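You operate a simulated robot arm through the tools that you are given. There is no shell and no other tool.

The job below is to be done with a simulated robot arm. You get a single attempt, and the scene is never put back.

Task
Glue both corks into the sockets of the stop plate.
Fine: dip each in the glue pot, one cork a socket, and put the pot's lid back on.

The check looks at the end state, three seconds after you hand in, the way a careful person would. Anything else that was tipped, shoved, dropped, spilled or broken makes it a failure. Lids that push on must go on centred and level and be pressed home; caps that screw on are set level and turned clockwise until they are tight.

Robot
A 6-joint arm with a two-finger gripper, fixed in place. Base frame: the origin is on the floor under the middle of its stand, x ahead of it, y to its left, z up; the work surface is at about z = 0.9. Lengths are in m, angles in degrees, forces in N, time in s.
With the tool pointing down near the work surface it reaches from about 0.14 to 0.68 m from the base axis. Its first joint turns from -66.0 to 66.0 degrees. Payload 2.45 kg.
Tool frame: the origin (TCP) lies between the finger pads and is the grasp point; the fingertips stand 0.03 m ahead of it; z points along the fingers, y is the line along which they close. The gripper opens to 0.106 m; its body begins 0.079 m behind the TCP.
Orientation is told as [roll, pitch, yaw] about the base's x, y, z axes, in that order, counted from this pose: with the fingers straight down and closing along the base's y, the tool's x points along the base's -x, its y along +y and its z along -z.

Tools
- The arm moves only by the tool play_rows. Its argument "rows" is a list of rows, each a list of 7 numbers: the shift along the tool's x, y, z in cm, then the turn, a rotation vector about the tool's x, y, z in degrees, then the gripper command, from -1 (fully open) to 1 (shut), values between in proportion. In form: [[x, y, z, wx, wy, wz, hand], ...]. A call has 1 to 20 rows; each row is the pose to reach, as a shift and turn from the pose commanded when the call began, along the tool's axes at that moment. Rows are played at 5 a second. More than 0.05 m and 8.6 degrees between two rows, or a gripper value outside its range, and nothing of the call is played. Where a pose cannot be reached the arm comes as near as it can. A force on the tool above 60 N (or 10 N above the force at the start of the call, whichever is more), or a blocked arm, ends the call early, and 0.2 s more pass. The fingers move at their own pace (about 0.153 m/s each) and stop on an object; they squeeze with about 39 N. The grip force told is the motor's: it shows also when the fingers shut on nothing. Time passes only in rows, and 0.2 s behind the last, so rows that repeat a pose let the fingers close. It gives the time, the measured TCP pose, the force on the tool (base axes), the opening and the grip force at its end, in the units of the frame above (readings bear some noise), with the torque about the TCP (base axes, N m) and any sound that the robot's microphone picked up, and new pictures: "pictures" is both (left out), scene, wrist or none.
- Cameras (640 x 400 px; columns grow to the right, rows downward): "scene" is fixed at [0.0464, 0.4043, 1.4063]; the picture's right is [-0.85, -0.53, 0.00], its down [-0.29, 0.47, -0.83] and it looks along [0.44, -0.71, -0.55] (base axes); focal length 338 px, centre (320, 200). "wrist" rides on the gripper at [0.076, -0.002, -0.106] in the tool frame; the picture's right is [0.02, 1.00, 0.00], its down [-0.78, 0.02, -0.62] and it looks along [-0.62, 0.01, 0.78] (tool axes); focal length 247 px, centre (320, 200). There is no depth. A picture from a camera that has moved, and an enlarged one, comes with that camera's place and axes in the base frame and with its lens.
- zoom(camera, box): a new picture of the part [left, top, right, bottom] of that camera's present view, enlarged. It takes no simulated time.
- hand_in(): hands the job in; it is judged then, once.

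Places have to be worked out from the pictures, the camera data and where the tool is seen. Open the gripper and draw the arm clear of the work before you hand the job in, unless the task says otherwise.

The tools are called after "Call:" as a command line: name --pt "numbers of a row" for each row, then --argument value for the rest, lists and objects as JSON in quotes. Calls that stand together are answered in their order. play_rows: Moves the arm, as the interface text tells. Its arguments: {"type":"object","properties":{"rows":{"type":"array","items":{"type":"array","items":{"type":"number"}}},"pictures":{"type":"string","enum":["both","scene","wrist","none"]}},"required":["rows"]} The other tools are called the same way: zoom (camera, box) takes an enlarged picture of a part of a camera's view; hand_in () hands the job in.

At the start:

```text
clock: 0.0
eef_pos: [0.3711, 0.0496, 1.1436]
ee_rot: [0.0, 0.0, -0.1]
contact_force: [-0.3, 0.2, 0.3]
ft_torque: [0.02, 0.0, 0.01]
width: 0.106
gripper_force: 0.1
```

scene: 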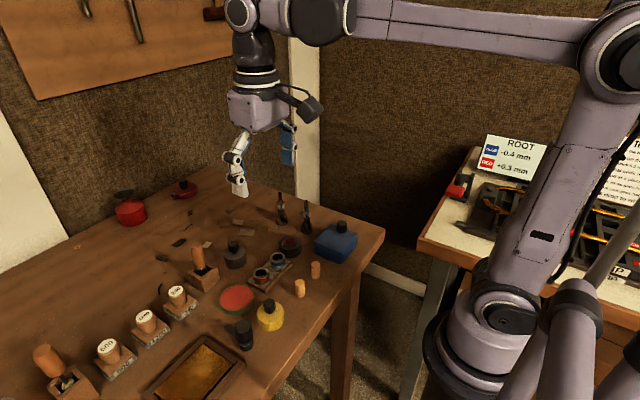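
wrist: 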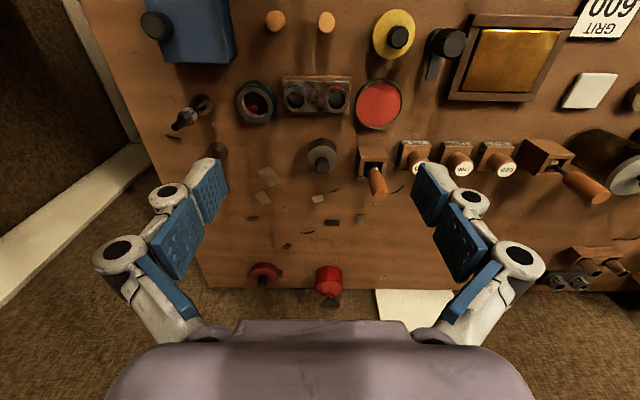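

I see two corks (orange cylinders), a plate with two sockets, and several pots nearby. I'll zoom in on both cameras to identify the glue pot and its lid.

Call:
zoom --camera "scene" --box '[180, 190, 380, 350]'

Call:
zoom --camera "wrist" --box '[140, 0, 460, 200]'

Call:
zoom --camera "scene" --box '[220, 230, 340, 310]'

Call:
zoom --camera "wrist" --box '[220, 60, 420, 185]'

```text
2.50 times, centred on (280, 270) of scene
camera zoom: at [0.0464, 0.4043, 1.4063], right [-0.85, -0.53, 0.0], down [-0.29, 0.47, -0.83], along [0.44, -0.71, -0.55], focal length 844 px, centre (420, 25)
```

zoom: 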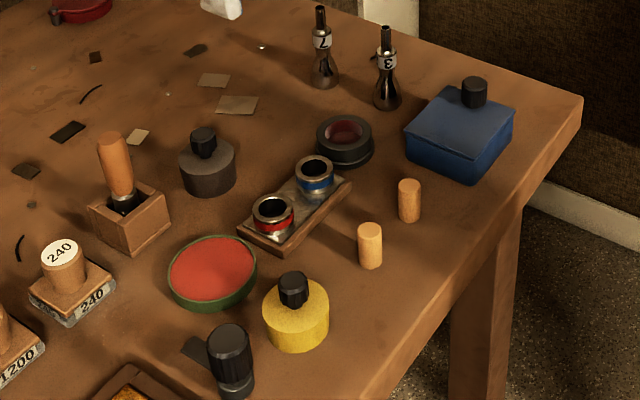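

```text
2.00 times, centred on (300, 100) of wrist
camera zoom: at [0.2943, 0.0462, 1.2504], right [-0.02, 1.0, 0.0], down [0.78, 0.02, 0.62], along [0.62, 0.01, -0.78], focal length 494 px, centre (360, 400)
```

zoom: 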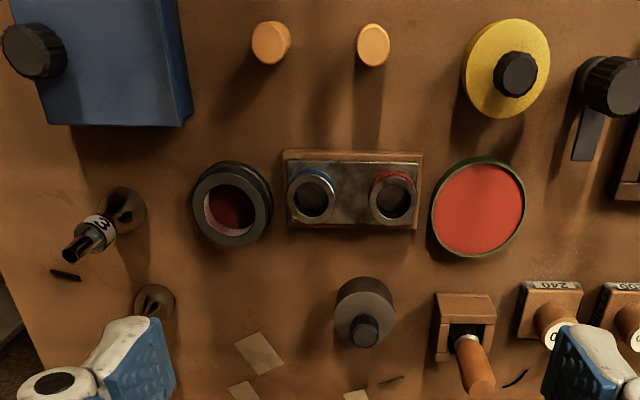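

```text
5.00 times, centred on (280, 270) of scene
camera zoom: at [0.0464, 0.4043, 1.4063], right [-0.85, -0.53, 0.0], down [-0.29, 0.47, -0.83], along [0.44, -0.71, -0.55], focal length 1688 px, centre (520, -150)
```

zoom: 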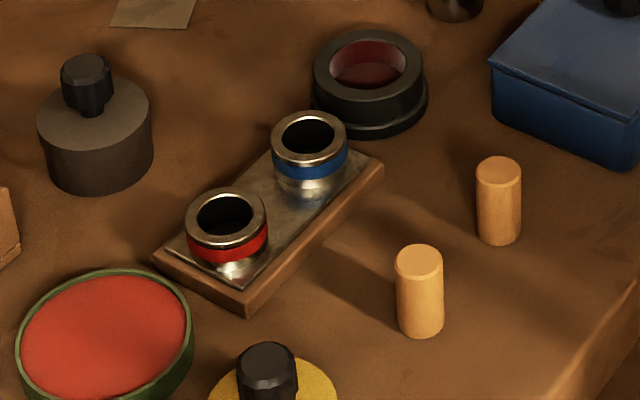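

```text
3.20 times, centred on (320, 122) of wrist
camera zoom: at [0.2943, 0.0462, 1.2504], right [-0.02, 1.0, 0.0], down [0.78, 0.02, 0.62], along [0.62, 0.01, -0.78], focal length 790 px, centre (320, 448)
```

zoom: 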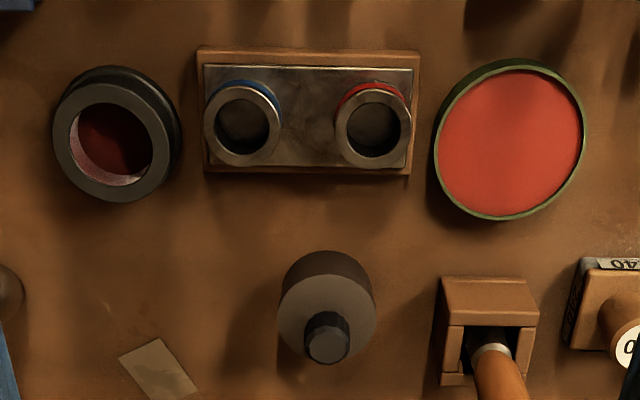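

The signs on the right may matter, and there are several candidate pots, so I'll zoom in on the signs, pots and back of the table.

Call:
zoom --camera "scene" --box '[440, 120, 640, 245]'

Call:
zoom --camera "scene" --box '[560, 120, 640, 170]'

Call:
zoom --camera "scene" --box '[90, 160, 250, 260]'

Call:
zoom --camera "scene" --box '[0, 260, 220, 400]'

Call:
zoom --camera "wrist" --box '[400, 0, 640, 150]'

Call:
zoom --camera "wrist" --box '[220, 200, 420, 325]'

```text
3.20 times, centred on (540, 182) of scene
camera zoom: at [0.0464, 0.4043, 1.4063], right [-0.85, -0.53, 0.0], down [-0.29, 0.47, -0.83], along [0.44, -0.71, -0.55], focal length 1080 px, centre (-384, 256)
```

zoom: 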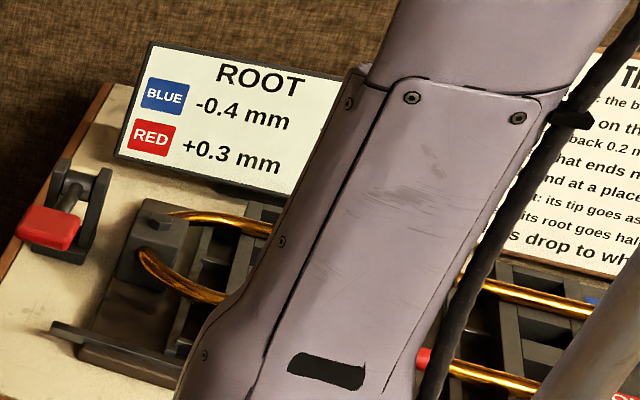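

```text
8.00 times, centred on (600, 145) of scene
camera zoom: at [0.0464, 0.4043, 1.4063], right [-0.85, -0.53, 0.0], down [-0.29, 0.47, -0.83], along [0.44, -0.71, -0.55], focal length 2700 px, centre (-1920, 640)
```

zoom: 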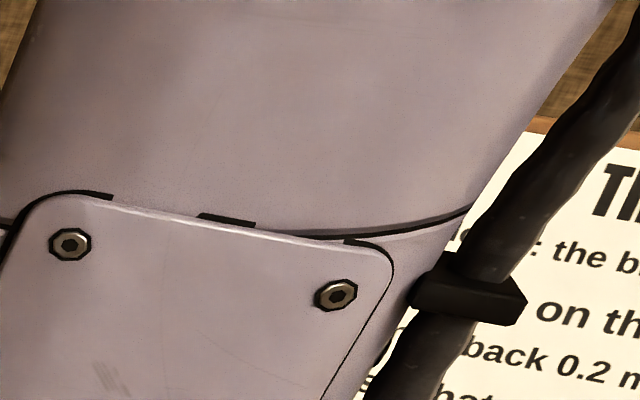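

```text
4.00 times, centred on (170, 210) of scene
camera zoom: at [0.0464, 0.4043, 1.4063], right [-0.85, -0.53, 0.0], down [-0.29, 0.47, -0.83], along [0.44, -0.71, -0.55], focal length 1350 px, centre (920, 160)
```

zoom: 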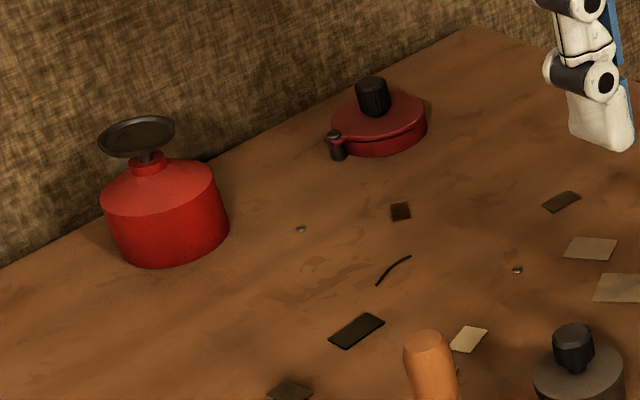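

```text
2.86 times, centred on (110, 330) of scene
camera zoom: at [0.0464, 0.4043, 1.4063], right [-0.85, -0.53, 0.0], down [-0.29, 0.47, -0.83], along [0.44, -0.71, -0.55], focal length 964 px, centre (920, -171)
```

zoom: 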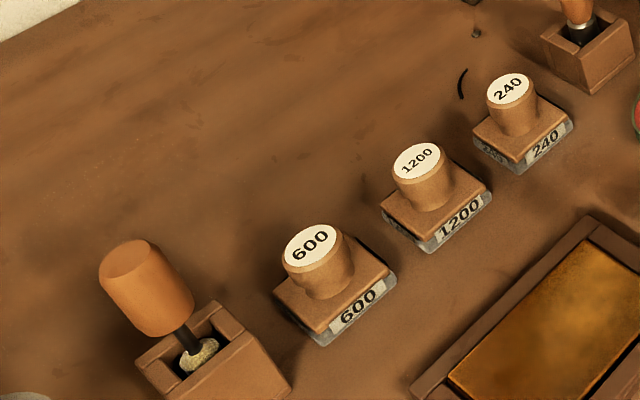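

```text
2.67 times, centred on (520, 75) of wrist
camera zoom: at [0.2943, 0.0462, 1.2504], right [-0.02, 1.0, 0.0], down [0.78, 0.02, 0.62], along [0.62, 0.01, -0.78], focal length 659 px, centre (-213, 533)
```

zoom: 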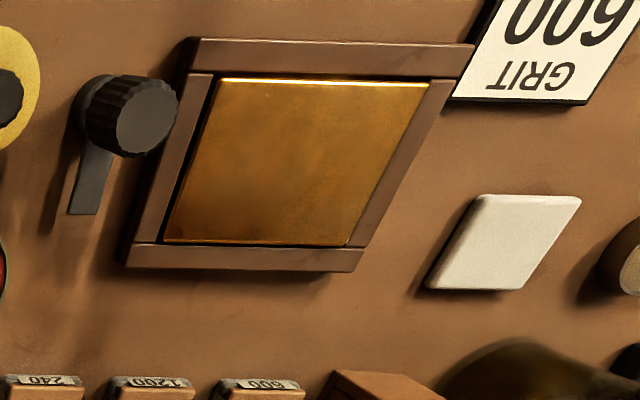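

```text
3.20 times, centred on (320, 262) of wrist
camera zoom: at [0.2943, 0.0462, 1.2504], right [-0.02, 1.0, 0.0], down [0.78, 0.02, 0.62], along [0.62, 0.01, -0.78], focal length 790 px, centre (320, 0)
```

zoom: 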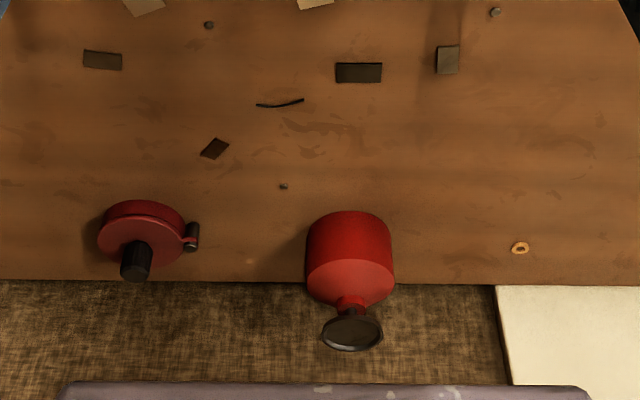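

From both views I put the corks near (0.304, -0.002) and (0.304, 0.050), with tops at about z 0.937. The plate sockets are near (0.385, 0.016) blue and (0.386, 0.067) red. I can't yet tell which pot holds glue, so I'll lower the wrist camera for a closer look.

Call:
play_rows --pt "1.5 -0.5 2.5 0 0 0 -1" --pt "3 -1 5 0 0 0 -1" --pt "4.5 -1.5 7.5 0 0 0 -1" --pt "6 -2 10 0 0 0 -1" --pt "6 -2 10 0 0 0 -1" --pictures "both"

```text
clock: 1.2
eef_pos: [0.3094, 0.028, 1.0394]
ee_rot: [0.1, 0.0, 0.0]
contact_force: [-0.4, -0.5, 0.7]
ft_torque: [-0.02, 0.01, 0.0]
width: 0.106
gripper_force: 0.1
camera wrist: at [0.2337, 0.0259, 1.1473], right [-0.02, 1.0, 0.0], down [0.78, 0.02, 0.62], along [0.62, 0.01, -0.78], focal length 247 px, centre (320, 200)
```

scene: 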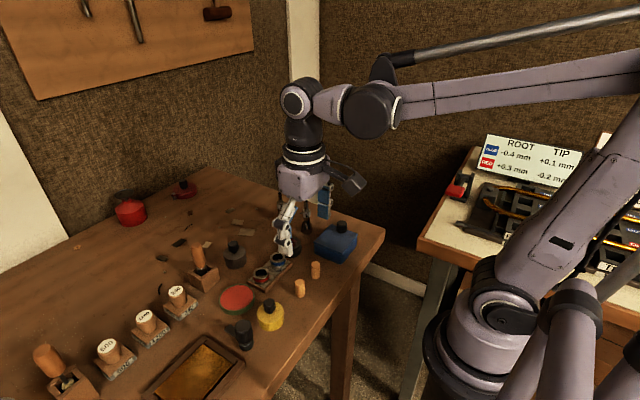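
wrist: 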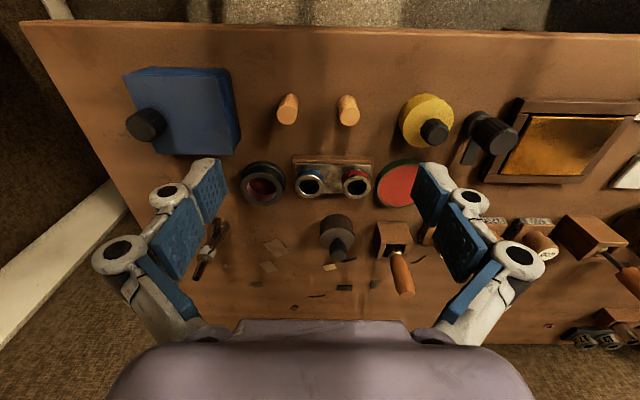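

Call:
zoom --camera "wrist" --box '[220, 130, 420, 255]'

Call:
zoom --camera "wrist" --box '[220, 150, 300, 200]'

Call:
zoom --camera "wrist" --box '[380, 70, 540, 170]'

Call:
zoom --camera "wrist" --box '[300, 200, 380, 250]'

Call:
zoom --camera "scene" --box '[250, 220, 330, 270]'

Call:
zoom --camera "scene" --box '[480, 120, 640, 220]'

```text
3.20 times, centred on (320, 192) of wrist
camera zoom: at [0.2337, 0.0259, 1.1473], right [-0.02, 1.0, 0.0], down [0.78, 0.02, 0.62], along [0.62, 0.01, -0.78], focal length 790 px, centre (320, 224)
```

zoom: 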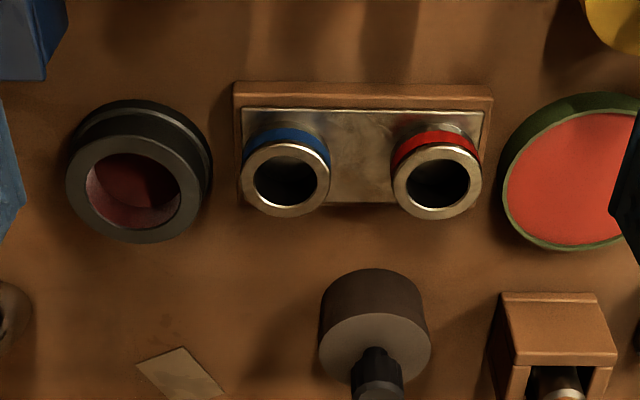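

```text
8.00 times, centred on (260, 175) of wrist
camera zoom: at [0.2337, 0.0259, 1.1473], right [-0.02, 1.0, 0.0], down [0.78, 0.02, 0.62], along [0.62, 0.01, -0.78], focal length 1976 px, centre (800, 400)
```

zoom: 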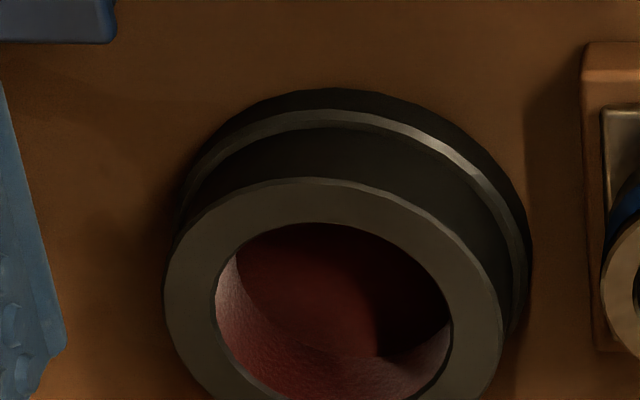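

```text
4.00 times, centred on (460, 120) of wrist
camera zoom: at [0.2337, 0.0259, 1.1473], right [-0.02, 1.0, 0.0], down [0.78, 0.02, 0.62], along [0.62, 0.01, -0.78], focal length 988 px, centre (-240, 520)
```

zoom: 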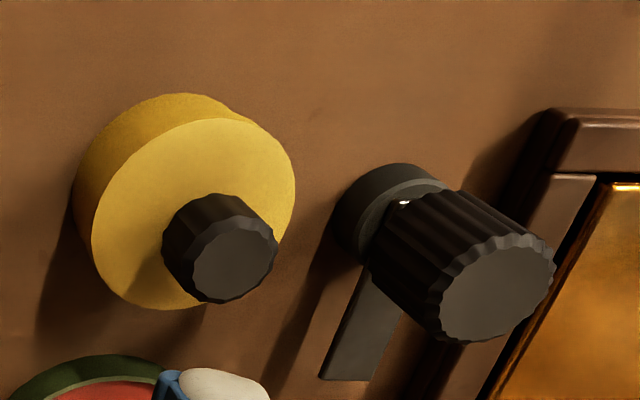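

```text
8.00 times, centred on (340, 225) of wrist
camera zoom: at [0.2337, 0.0259, 1.1473], right [-0.02, 1.0, 0.0], down [0.78, 0.02, 0.62], along [0.62, 0.01, -0.78], focal length 1976 px, centre (160, 0)
```

zoom: 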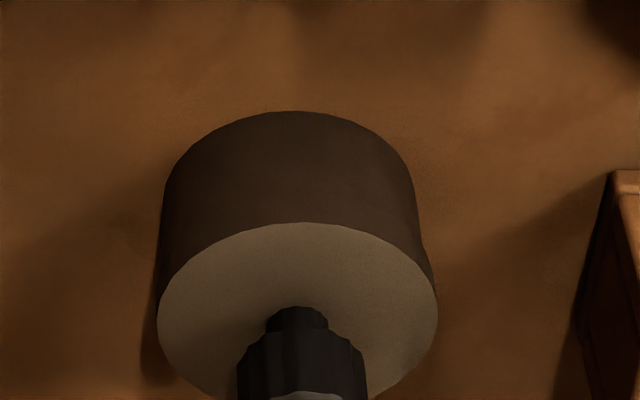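

```text
8.00 times, centred on (290, 245) of scene
camera zoom: at [0.0464, 0.4043, 1.4063], right [-0.85, -0.53, 0.0], down [-0.29, 0.47, -0.83], along [0.44, -0.71, -0.55], focal length 2700 px, centre (560, -160)
```

zoom: 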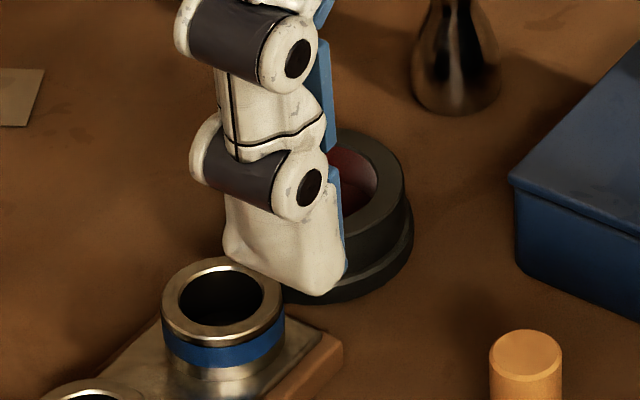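

```text
4.00 times, centred on (560, 170) of scene
camera zoom: at [0.0464, 0.4043, 1.4063], right [-0.85, -0.53, 0.0], down [-0.29, 0.47, -0.83], along [0.44, -0.71, -0.55], focal length 1350 px, centre (-640, 320)
```

zoom: 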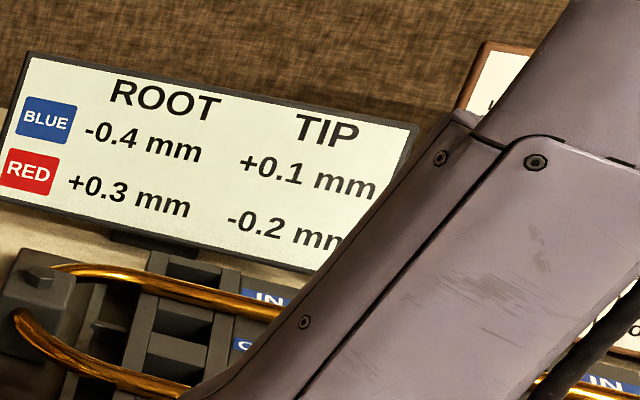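

The open ring pot with the dark red interior, the grey knobbed pot and the yellow knobbed pot are all candidates. I'll zoom in further on each, looking for lid seams.

Call:
zoom --camera "scene" --box '[216, 232, 256, 274]'

Call:
zoom --camera "scene" --box '[250, 292, 290, 334]'

Call:
zoom --camera "scene" --box '[310, 210, 370, 270]'

Call:
zoom --camera "scene" --box '[165, 170, 215, 205]'

Call:
zoom --camera "wrist" --box '[440, 90, 640, 350]'

Call:
zoom --camera "wrist" --box '[120, 60, 260, 160]'

```text
9.52 times, centred on (236, 253) of scene
camera zoom: at [0.0464, 0.4043, 1.4063], right [-0.85, -0.53, 0.0], down [-0.29, 0.47, -0.83], along [0.44, -0.71, -0.55], focal length 3215 px, centre (1120, -305)
```

zoom: 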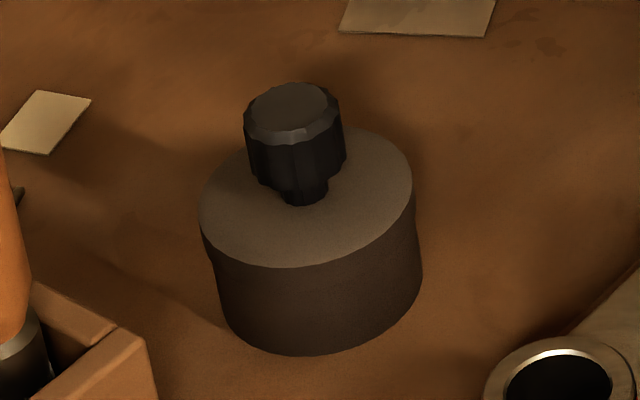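

```text
9.52 times, centred on (270, 313) of scene
camera zoom: at [0.0464, 0.4043, 1.4063], right [-0.85, -0.53, 0.0], down [-0.29, 0.47, -0.83], along [0.44, -0.71, -0.55], focal length 3215 px, centre (796, -876)
```

zoom: 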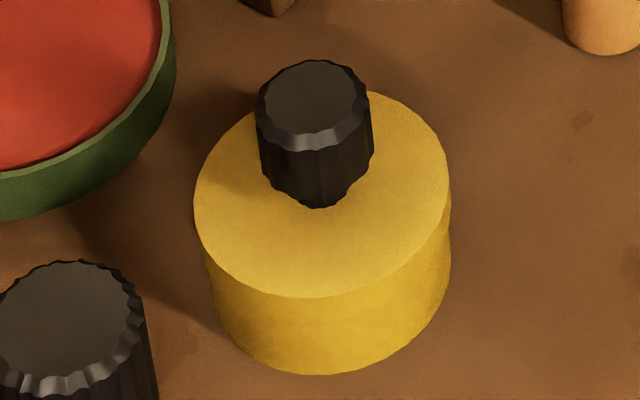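

```text
6.67 times, centred on (340, 240) of scene
camera zoom: at [0.0464, 0.4043, 1.4063], right [-0.85, -0.53, 0.0], down [-0.29, 0.47, -0.83], along [0.44, -0.71, -0.55], focal length 2250 px, centre (187, -67)
```

zoom: 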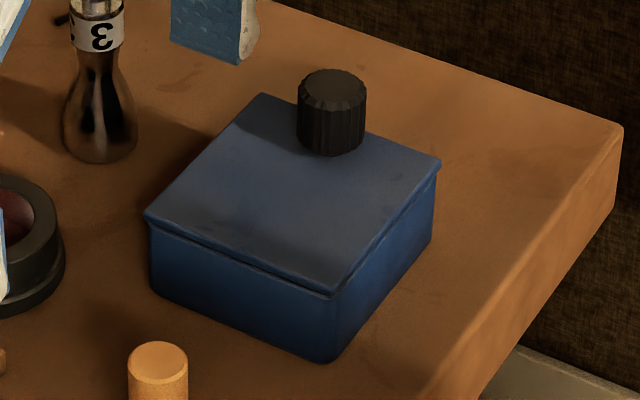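

```text
11.43 times, centred on (190, 188) of scene
camera zoom: at [0.0464, 0.4043, 1.4063], right [-0.85, -0.53, 0.0], down [-0.29, 0.47, -0.83], along [0.44, -0.71, -0.55], focal length 3858 px, centre (1806, 343)
```

zoom: 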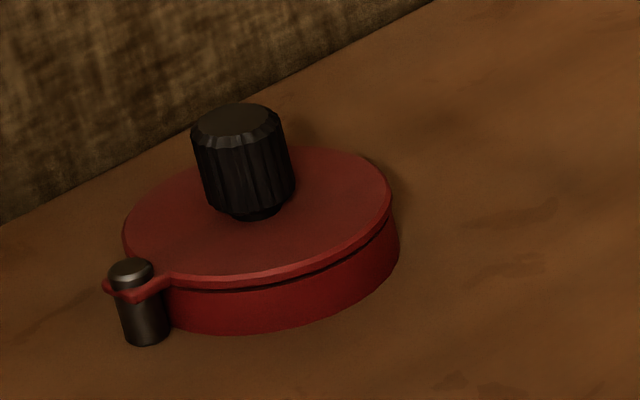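

```text
1.54 times, centred on (540, 220) of wrist
camera zoom: at [0.2337, 0.0259, 1.1473], right [-0.02, 1.0, 0.0], down [0.78, 0.02, 0.62], along [0.62, 0.01, -0.78], focal length 380 px, centre (-18, 169)
```

zoom: 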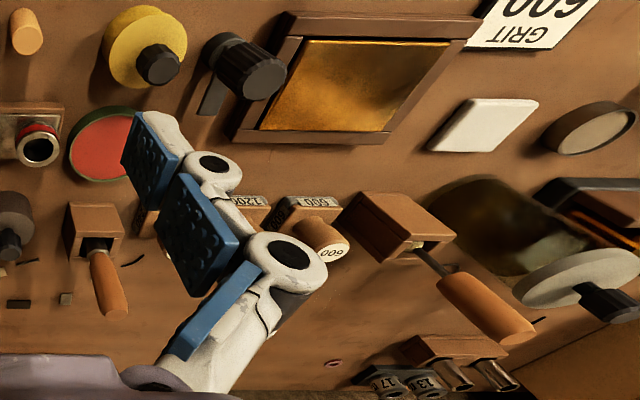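

```text
4.00 times, centred on (190, 110) of wrist
camera zoom: at [0.2337, 0.0259, 1.1473], right [-0.02, 1.0, 0.0], down [0.78, 0.02, 0.62], along [0.62, 0.01, -0.78], focal length 988 px, centre (840, 560)
```

zoom: 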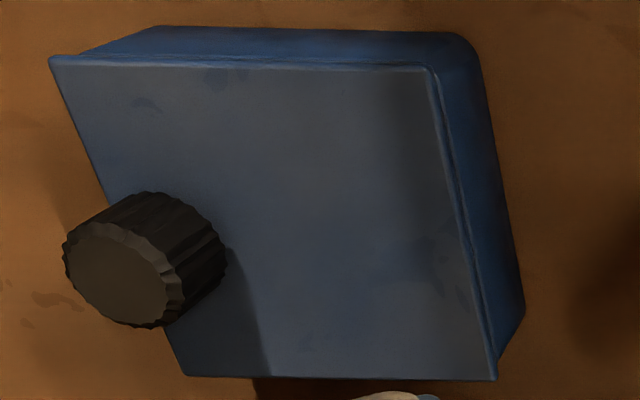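

The wider zoom shows more items at the far left of the table, including a big jar with a knobbed grey disc. I'll use narrow, tall boxes to see past the picture edges.

Call:
zoom --camera "scene" --box '[0, 200, 10, 400]'

Call:
zoom --camera "scene" --box '[0, 390, 200, 400]'

Call:
zoom --camera "wrist" --box '[630, 50, 640, 350]'

Call:
zoom --camera "wrist" --box '[630, 100, 640, 250]'

```text
2.00 times, centred on (5, 300) of scene
camera zoom: at [0.0464, 0.4043, 1.4063], right [-0.85, -0.53, 0.0], down [-0.29, 0.47, -0.83], along [0.44, -0.71, -0.55], focal length 675 px, centre (950, 0)
```

zoom: 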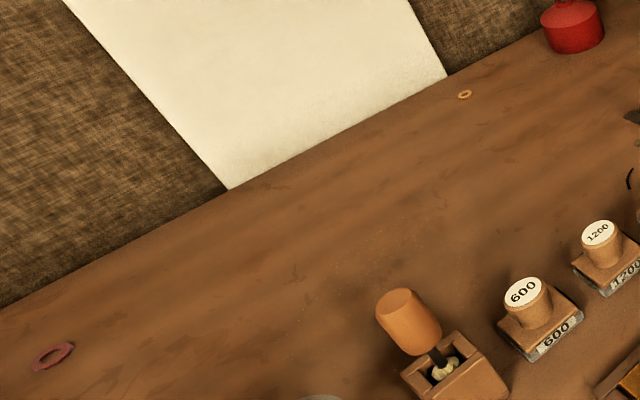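

```text
3.20 times, centred on (100, 395) of scene
camera zoom: at [0.0464, 0.4043, 1.4063], right [-0.85, -0.53, 0.0], down [-0.29, 0.47, -0.83], along [0.44, -0.71, -0.55], focal length 1080 px, centre (1024, -424)
```

zoom: 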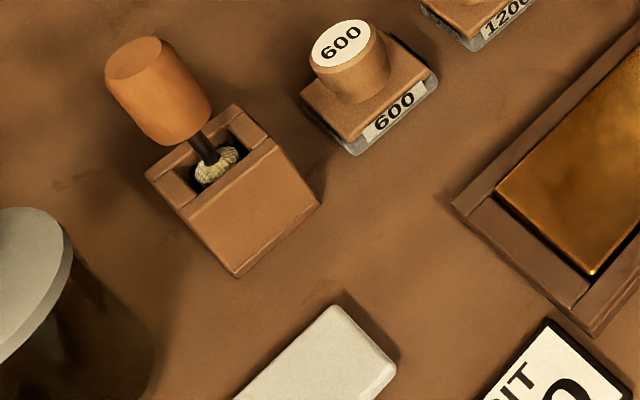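

```text
1.33 times, centred on (635, 200) of wrist
camera zoom: at [0.2337, 0.0259, 1.1473], right [-0.02, 1.0, 0.0], down [0.78, 0.02, 0.62], along [0.62, 0.01, -0.78], focal length 329 px, centre (-100, 200)
```

zoom: 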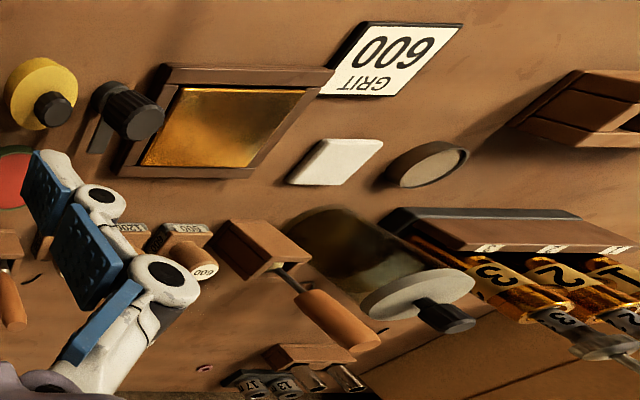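

```text
2.67 times, centred on (635, 175) of wrist
camera zoom: at [0.2337, 0.0259, 1.1473], right [-0.02, 1.0, 0.0], down [0.78, 0.02, 0.62], along [0.62, 0.01, -0.78], focal length 659 px, centre (-520, 267)
```

zoom: 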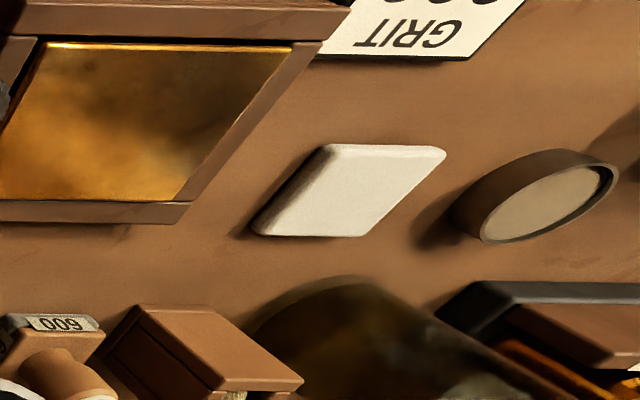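

The grey and yellow pots both seem to have a thin overhanging lid with a knob. I'll look as closely as I can at each, and at the ring pot interior, before moving.

Call:
zoom --camera "scene" --box '[226, 238, 250, 270]'

Call:
zoom --camera "wrist" --box '[398, 90, 454, 152]'

Call:
zoom --camera "wrist" --box '[240, 160, 290, 210]'

Call:
zoom --camera "wrist" --box '[290, 150, 380, 205]'

Call:
zoom --camera "wrist" --box '[316, 210, 358, 268]'

```text
12.50 times, centred on (238, 254) of scene
camera zoom: at [0.0464, 0.4043, 1.4063], right [-0.85, -0.53, 0.0], down [-0.29, 0.47, -0.83], along [0.44, -0.71, -0.55], focal length 4219 px, centre (1345, -475)
```

zoom: 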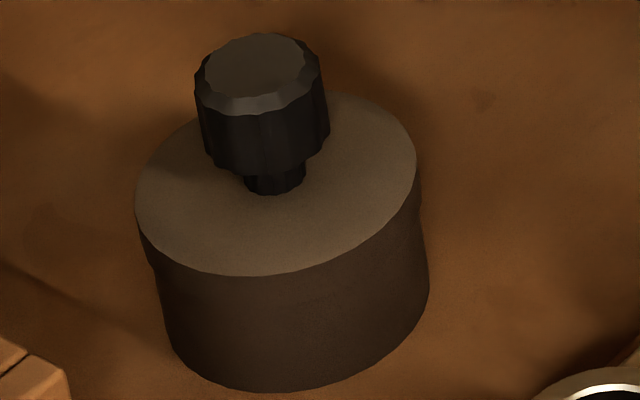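

```text
6.45 times, centred on (426, 121) of wrist
camera zoom: at [0.2337, 0.0259, 1.1473], right [-0.02, 1.0, 0.0], down [0.78, 0.02, 0.62], along [0.62, 0.01, -0.78], focal length 1593 px, centre (-364, 710)
```

zoom: 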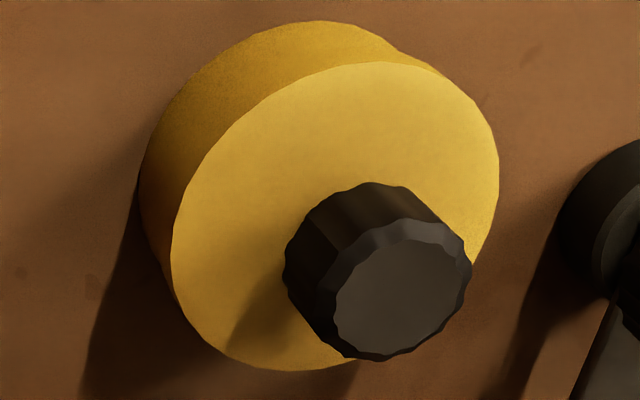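

```text
8.00 times, centred on (265, 185) of wrist
camera zoom: at [0.2337, 0.0259, 1.1473], right [-0.02, 1.0, 0.0], down [0.78, 0.02, 0.62], along [0.62, 0.01, -0.78], focal length 1976 px, centre (760, 320)
```

zoom: 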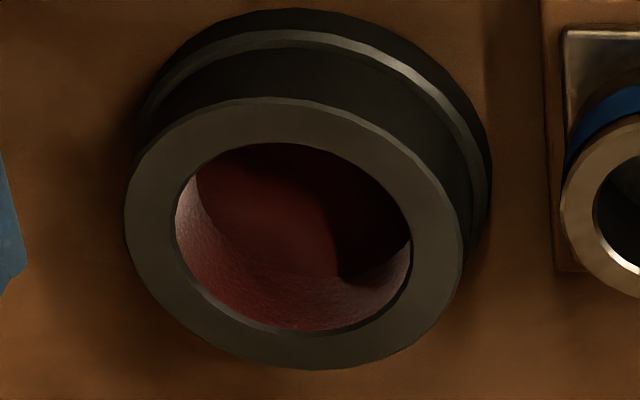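

```text
7.11 times, centred on (335, 178) of wrist
camera zoom: at [0.2337, 0.0259, 1.1473], right [-0.02, 1.0, 0.0], down [0.78, 0.02, 0.62], along [0.62, 0.01, -0.78], focal length 1756 px, centre (213, 360)
```

zoom: 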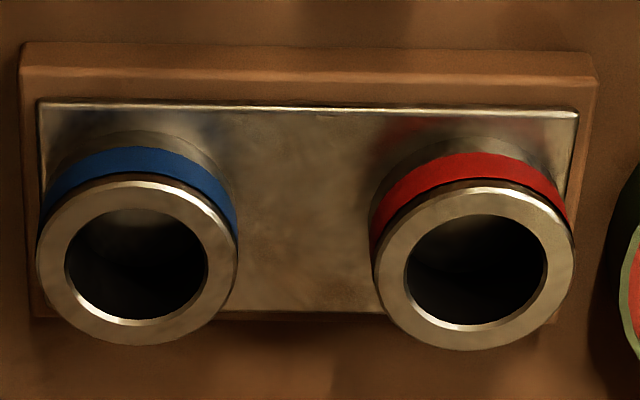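

```text
6.90 times, centred on (337, 239) of wrist
camera zoom: at [0.2337, 0.0259, 1.1473], right [-0.02, 1.0, 0.0], down [0.78, 0.02, 0.62], along [0.62, 0.01, -0.78], focal length 1703 px, centre (203, -69)
```

zoom: 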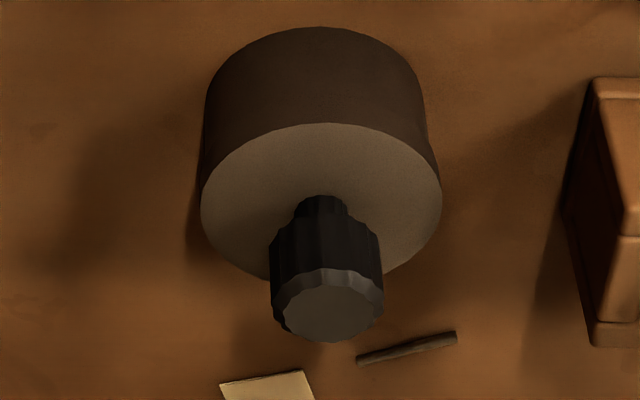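

The ring pot is a red-lined cup rather than liquid, so the glue pot should be the grey or the yellow lidded one. I'll swing the wrist camera round to see their far sides, in case there is a label or glue traces.

Call:
play_rows --pt "0 0 -2 0 0 -6.75 -1" --pt "-1 -0.3 -4 0 0 -13.5 -1" --pt "-2 -0.6 -6 0 0 -20.25 -1" --pt "-3.5 -1 -6 0 0 -27 -1" --pt "-5 -1.4 -6 0 0 -33.75 -1" --pt "-6.5 -1.8 -6 0 0 -40.5 -1" --pt "-8 -2.2 -6 0 0 -47.25 -1" --pt "-9.5 -2.6 -6 0 0 -54 -1" --pt "-11 -3 -6 0 0 -60.75 -1" --pt "-12.5 -3.4 -6 0 0 -67.5 -1" --pt "-14 -3.8 -6 0 0 -74.25 -1" --pt "-15.5 -4.2 -6 0 0 -81 -1" --pt "-17 -4.6 -6 0 0 -87.75 -1" --pt "-18.5 -5 -6 0 0 -94.5 -1" --pt "-20 -5.4 -6 0 0 -101.25 -1" --pt "-21 -5.8 -6 0 0 -108 -1" --pt "-22 -6.2 -6 0 0 -114.75 -1" --pt "-23 -6.6 -6 0 0 -121.5 -1" --pt "-24 -7 -6 0 0 -128.25 -1" --pt "-24.5 -7.1 -6 0 0 -135 -1" --pictures "both"

```text
clock: 5.4
eef_pos: [0.5555, -0.0426, 1.1039]
ee_rot: [-0.1, 0.0, 135.1]
contact_force: [-0.2, -0.3, -0.1]
ft_torque: [0.0, 0.02, -0.03]
width: 0.1059
gripper_force: 0.0
camera wrist: at [0.6112, -0.096, 1.2106], right [-0.69, -0.72, 0.0], down [-0.57, 0.54, 0.62], along [-0.45, 0.43, -0.78], focal length 247 px, centre (320, 200)
```

scene: 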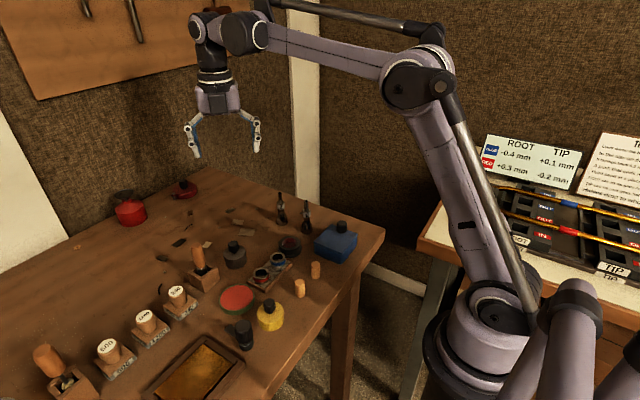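
wrist: 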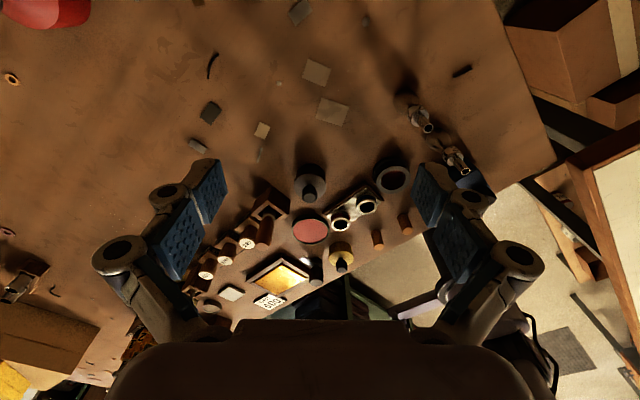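

Call:
zoom --camera "wrist" --box '[270, 140, 430, 270]'

Call:
zoom --camera "wrist" --box '[285, 155, 335, 215]'

Call:
zoom --camera "wrist" --box '[320, 230, 370, 280]'

Call:
zoom --camera "wrist" --box '[365, 150, 415, 200]'

Call:
zoom --camera "scene" --box '[560, 125, 640, 200]'

Call:
zoom --camera "wrist" --box '[170, 200, 330, 320]'

```text
3.08 times, centred on (350, 205) of wrist
camera zoom: at [0.6112, -0.096, 1.2106], right [-0.69, -0.72, 0.0], down [-0.57, 0.54, 0.62], along [-0.45, 0.43, -0.78], focal length 760 px, centre (228, 185)
```

zoom: 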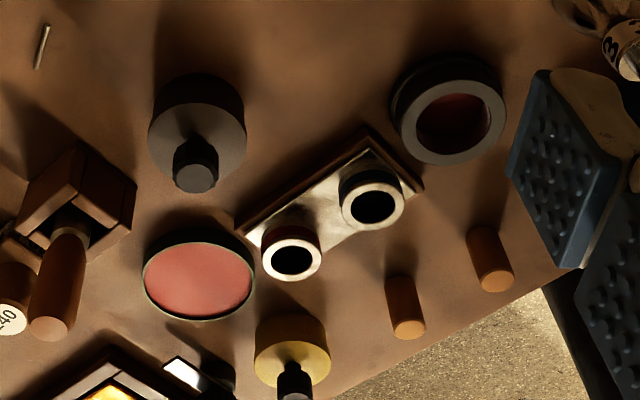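

```text
6.67 times, centred on (310, 185) of wrist
camera zoom: at [0.6112, -0.096, 1.2106], right [-0.69, -0.72, 0.0], down [-0.57, 0.54, 0.62], along [-0.45, 0.43, -0.78], focal length 1646 px, centre (387, 300)
```

zoom: 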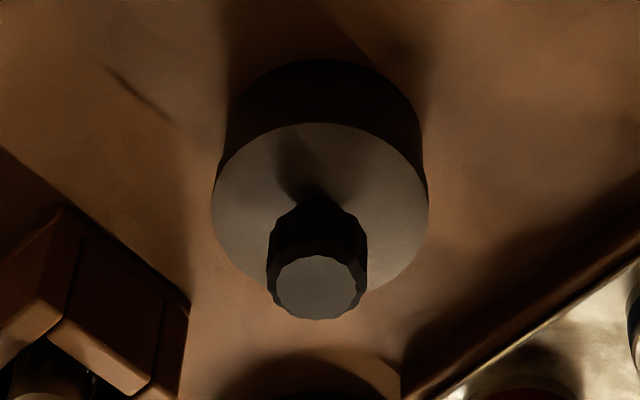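

```text
8.00 times, centred on (345, 255) of wrist
camera zoom: at [0.6112, -0.096, 1.2106], right [-0.69, -0.72, 0.0], down [-0.57, 0.54, 0.62], along [-0.45, 0.43, -0.78], focal length 1976 px, centre (120, -240)
```

zoom: 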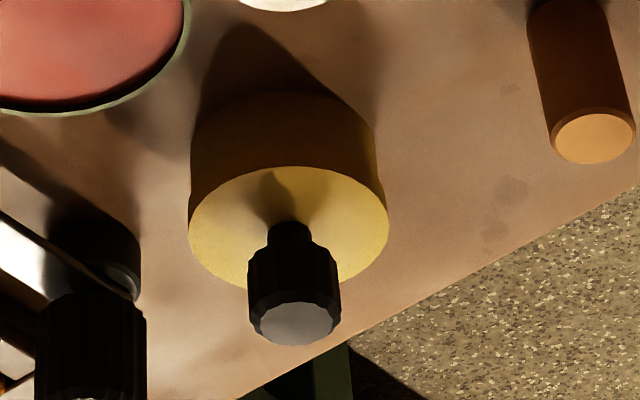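

```text
8.00 times, centred on (390, 175) of wrist
camera zoom: at [0.6112, -0.096, 1.2106], right [-0.69, -0.72, 0.0], down [-0.57, 0.54, 0.62], along [-0.45, 0.43, -0.78], focal length 1976 px, centre (-240, 400)
```

zoom: 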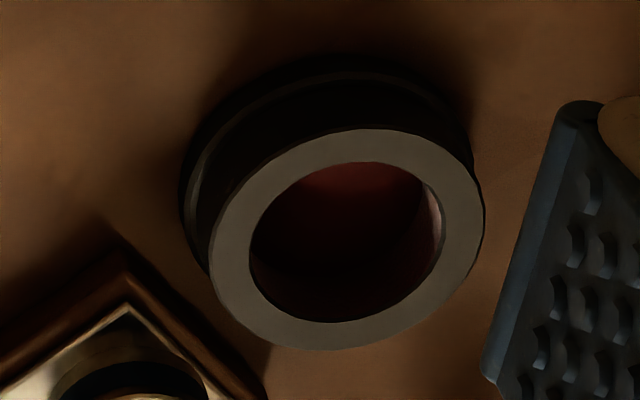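

```text
5.33 times, centred on (600, 162) of scene
camera zoom: at [0.0464, 0.4043, 1.4063], right [-0.85, -0.53, 0.0], down [-0.29, 0.47, -0.83], along [0.44, -0.71, -0.55], focal length 1800 px, centre (-1173, 400)
```

zoom: 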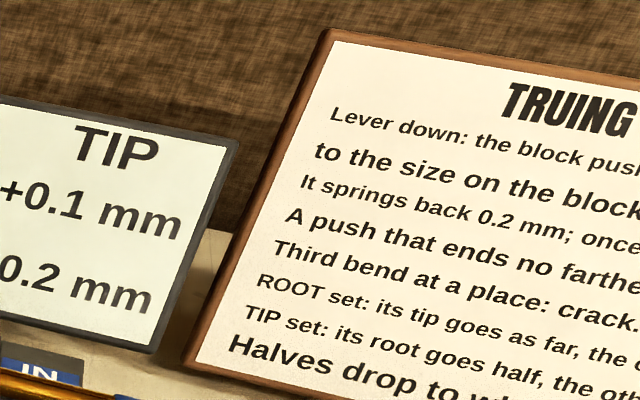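

```text
3.33 times, centred on (250, 260) of wrist
camera zoom: at [0.6112, -0.096, 1.2106], right [-0.69, -0.72, 0.0], down [-0.57, 0.54, 0.62], along [-0.45, 0.43, -0.78], focal length 823 px, centre (553, 0)
```

zoom: 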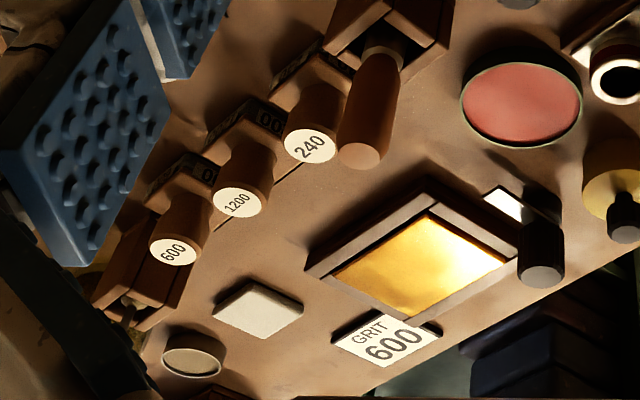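

Both lidded pots have the same shape, with no label on their far sides. Triangulating from three views puts the grey pot at about (0.4755, 0.053), with its lid disc at z 0.926 and knob top at 0.954. I'll turn to yaw 90, where the fingers close along x with clear space, and hover above it to refine.

Call:
play_rows --pt "-1.5 -0.1 0.5 0 0 5.6 -0.5" --pt "-3 -0.3 1 0 0 11.3 0.06" --pt "-4.6 -0.4 2 0 0 16.9 0.06" --pt "-6.2 -0.5 3 0 0 22.5 0.06" --pt "-7.8 -0.7 4 0 0 28.2 0.06" --pt "-9.4 -0.8 4.5 0 0 33.8 0.06" --pt "-11 -1.0 5 0 0 39.5 0.06" --pt "-12.4 -1.1 5.4 0 0 45.1 0.06" --pt "-12.4 -1.1 5.4 0 0 45.1 0.06" --pictures "both"

```text
clock: 7.4
eef_pos: [0.4773, 0.0528, 1.0501]
ee_rot: [-0.1, 0.0, 89.8]
contact_force: [0.1, -0.2, 0.2]
ft_torque: [-0.02, 0.0, -0.01]
width: 0.0498
gripper_force: 0.2
camera wrist: at [0.4783, -0.0242, 1.1567], right [-1.0, -0.02, 0.0], down [-0.01, 0.78, 0.62], along [-0.01, 0.62, -0.78], focal length 247 px, centre (320, 200)
```

scene: 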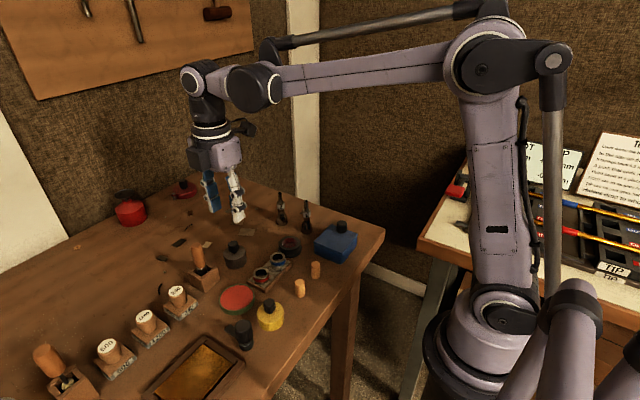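
wrist: 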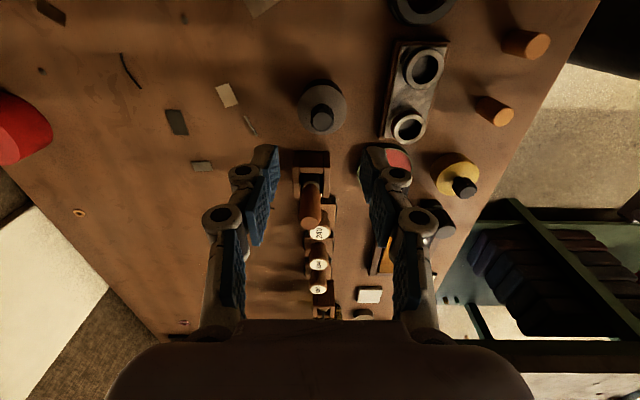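

Call:
zoom --camera "wrist" --box '[270, 60, 370, 140]'

Call:
zoom --camera "wrist" --box '[180, 130, 460, 330]'

Call:
zoom --camera "scene" --box '[170, 150, 300, 290]'

```text
5.00 times, centred on (320, 100) of wrist
camera zoom: at [0.4783, -0.0242, 1.1567], right [-1.0, -0.02, 0.0], down [-0.01, 0.78, 0.62], along [-0.01, 0.62, -0.78], focal length 1235 px, centre (320, 700)
```

zoom: 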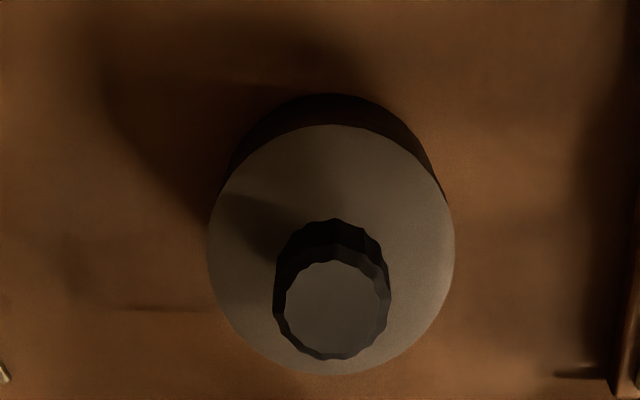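

```text
2.00 times, centred on (320, 230) of wrist
camera zoom: at [0.4783, -0.0242, 1.1567], right [-1.0, -0.02, 0.0], down [-0.01, 0.78, 0.62], along [-0.01, 0.62, -0.78], focal length 494 px, centre (320, 140)
```

zoom: 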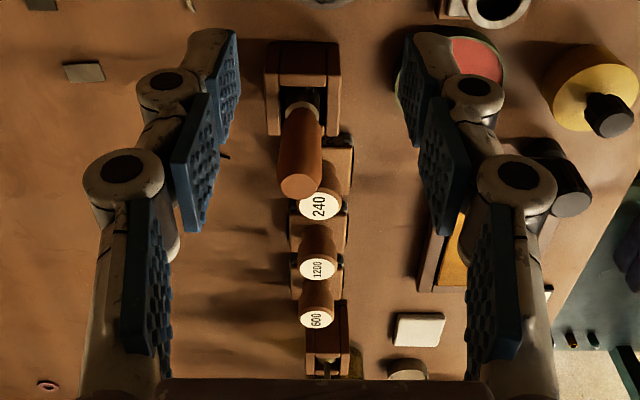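

```text
2.86 times, centred on (235, 220) of scene
camera zoom: at [0.0464, 0.4043, 1.4063], right [-0.85, -0.53, 0.0], down [-0.29, 0.47, -0.83], along [0.44, -0.71, -0.55], focal length 964 px, centre (563, 143)
```

zoom: 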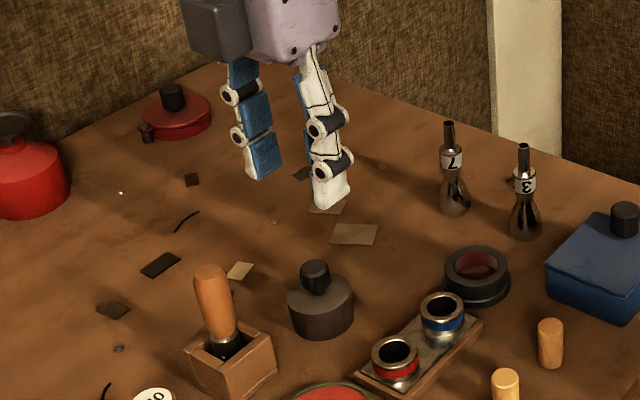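

The knob sits about 2 mm toward -x of my TCP line, so the pot is at x ≈ 0.4753, y ≈ 0.053. I'll descend partway around the knob and check the alignment.

Call:
play_rows --pt "0 0.2 1.5 0 0 0 0.06" --pt "0 0.2 3 0 0 0 0.06" --pt "0 0.2 4.5 0 0 0 0.06" --pt "0 0.2 6 0 0 0 0.06" --pt "0 0.2 6.5 0 0 0 0.06" --pictures "both"

```text
clock: 8.6
eef_pos: [0.4742, 0.0531, 0.9833]
ee_rot: [0.0, -0.1, 89.9]
contact_force: [-0.3, -0.1, 0.2]
ft_torque: [0.0, 0.02, -0.05]
width: 0.0501
gripper_force: 0.1
camera wrist: at [0.4758, -0.0238, 1.0903], right [-1.0, -0.02, 0.0], down [-0.02, 0.78, 0.62], along [-0.01, 0.62, -0.78], focal length 247 px, centre (320, 200)
```

scene: 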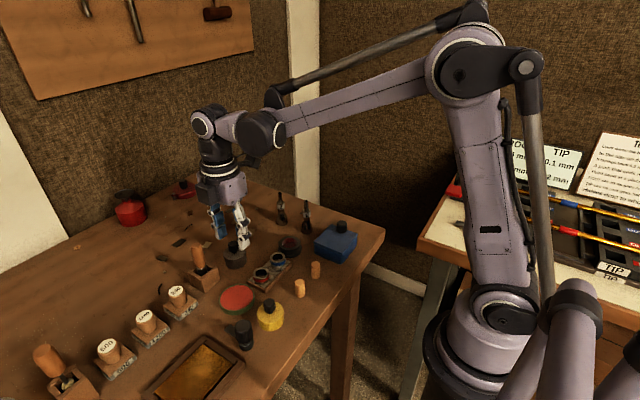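
wrist: 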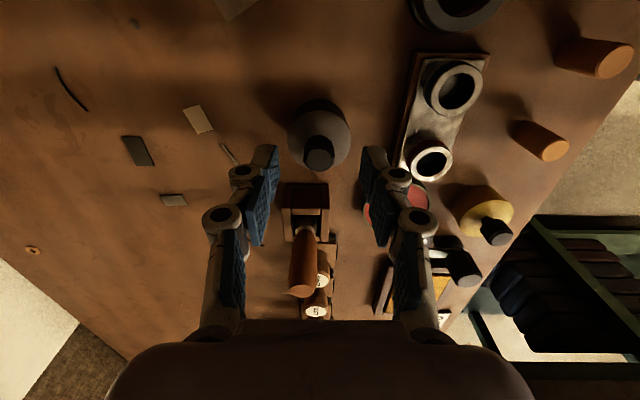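

Call:
zoom --camera "wrist" --box '[240, 90, 400, 190]'

Call:
zoom --camera "scene" --box '[190, 190, 280, 280]'

```text
4.00 times, centred on (320, 140) of wrist
camera zoom: at [0.4758, -0.0238, 1.0903], right [-1.0, -0.02, 0.0], down [-0.02, 0.78, 0.62], along [-0.01, 0.62, -0.78], focal length 988 px, centre (320, 440)
```

zoom: 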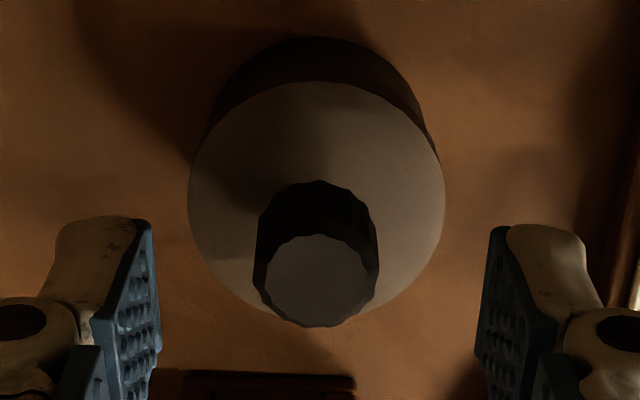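

```text
4.44 times, centred on (235, 235) of scene
camera zoom: at [0.0464, 0.4043, 1.4063], right [-0.85, -0.53, 0.0], down [-0.29, 0.47, -0.83], along [0.44, -0.71, -0.55], focal length 1500 px, centre (698, 44)
```

zoom: 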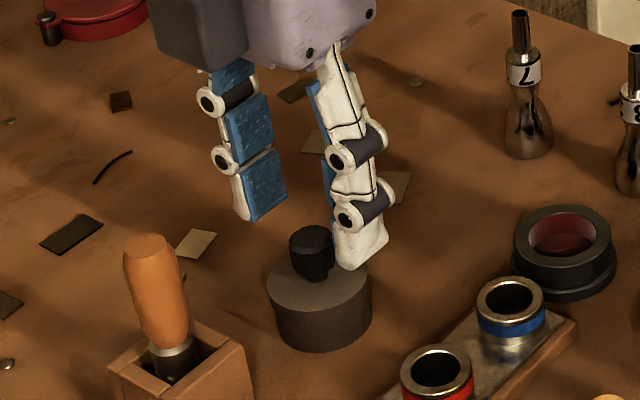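

The knob is centred between the pads. I'll descend 1.9 cm so the fingertips surround it just above the disc, then close.

Call:
play_rows --pt "0 0 0.7 0 0 0 0.06" --pt "0 0 1.3 0 0 0 0.06" --pt "0 0 1.9 0 0 0 0.06" --pt "0 0 1.9 0 0 0 0.06" --pt "0 0 1.9 0 0 0 0.4" --pt "0 0 1.9 0 0 0 1" --pt "0 0 1.9 0 0 0 1" --pt "0 0 1.9 0 0 0 1" --pictures "both"

```text
clock: 10.4
eef_pos: [0.474, 0.0532, 0.9656]
ee_rot: [0.0, 0.0, 89.9]
contact_force: [0.0, -0.3, 0.3]
ft_torque: [0.03, -0.03, 0.01]
width: 0.0177
gripper_force: 38.8
heard: snap
camera wrist: at [0.4755, -0.0235, 1.0722], right [-1.0, -0.02, 0.0], down [-0.02, 0.78, 0.62], along [-0.01, 0.62, -0.78], focal length 247 px, centre (320, 200)
```

scene: 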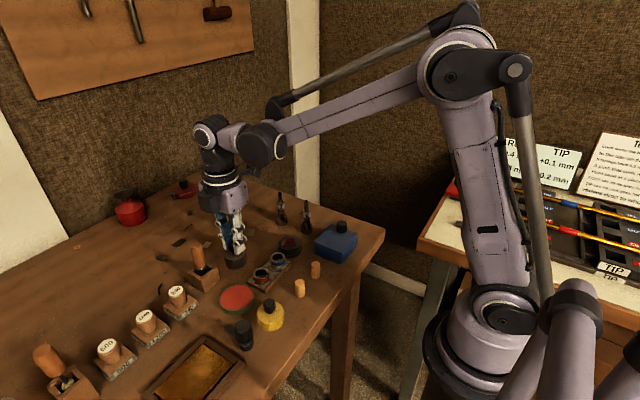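
wrist: 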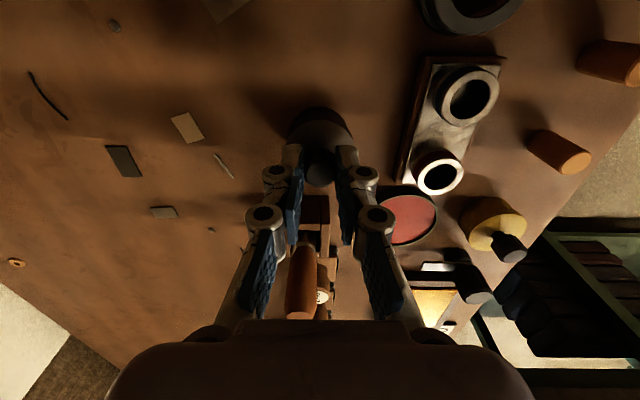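

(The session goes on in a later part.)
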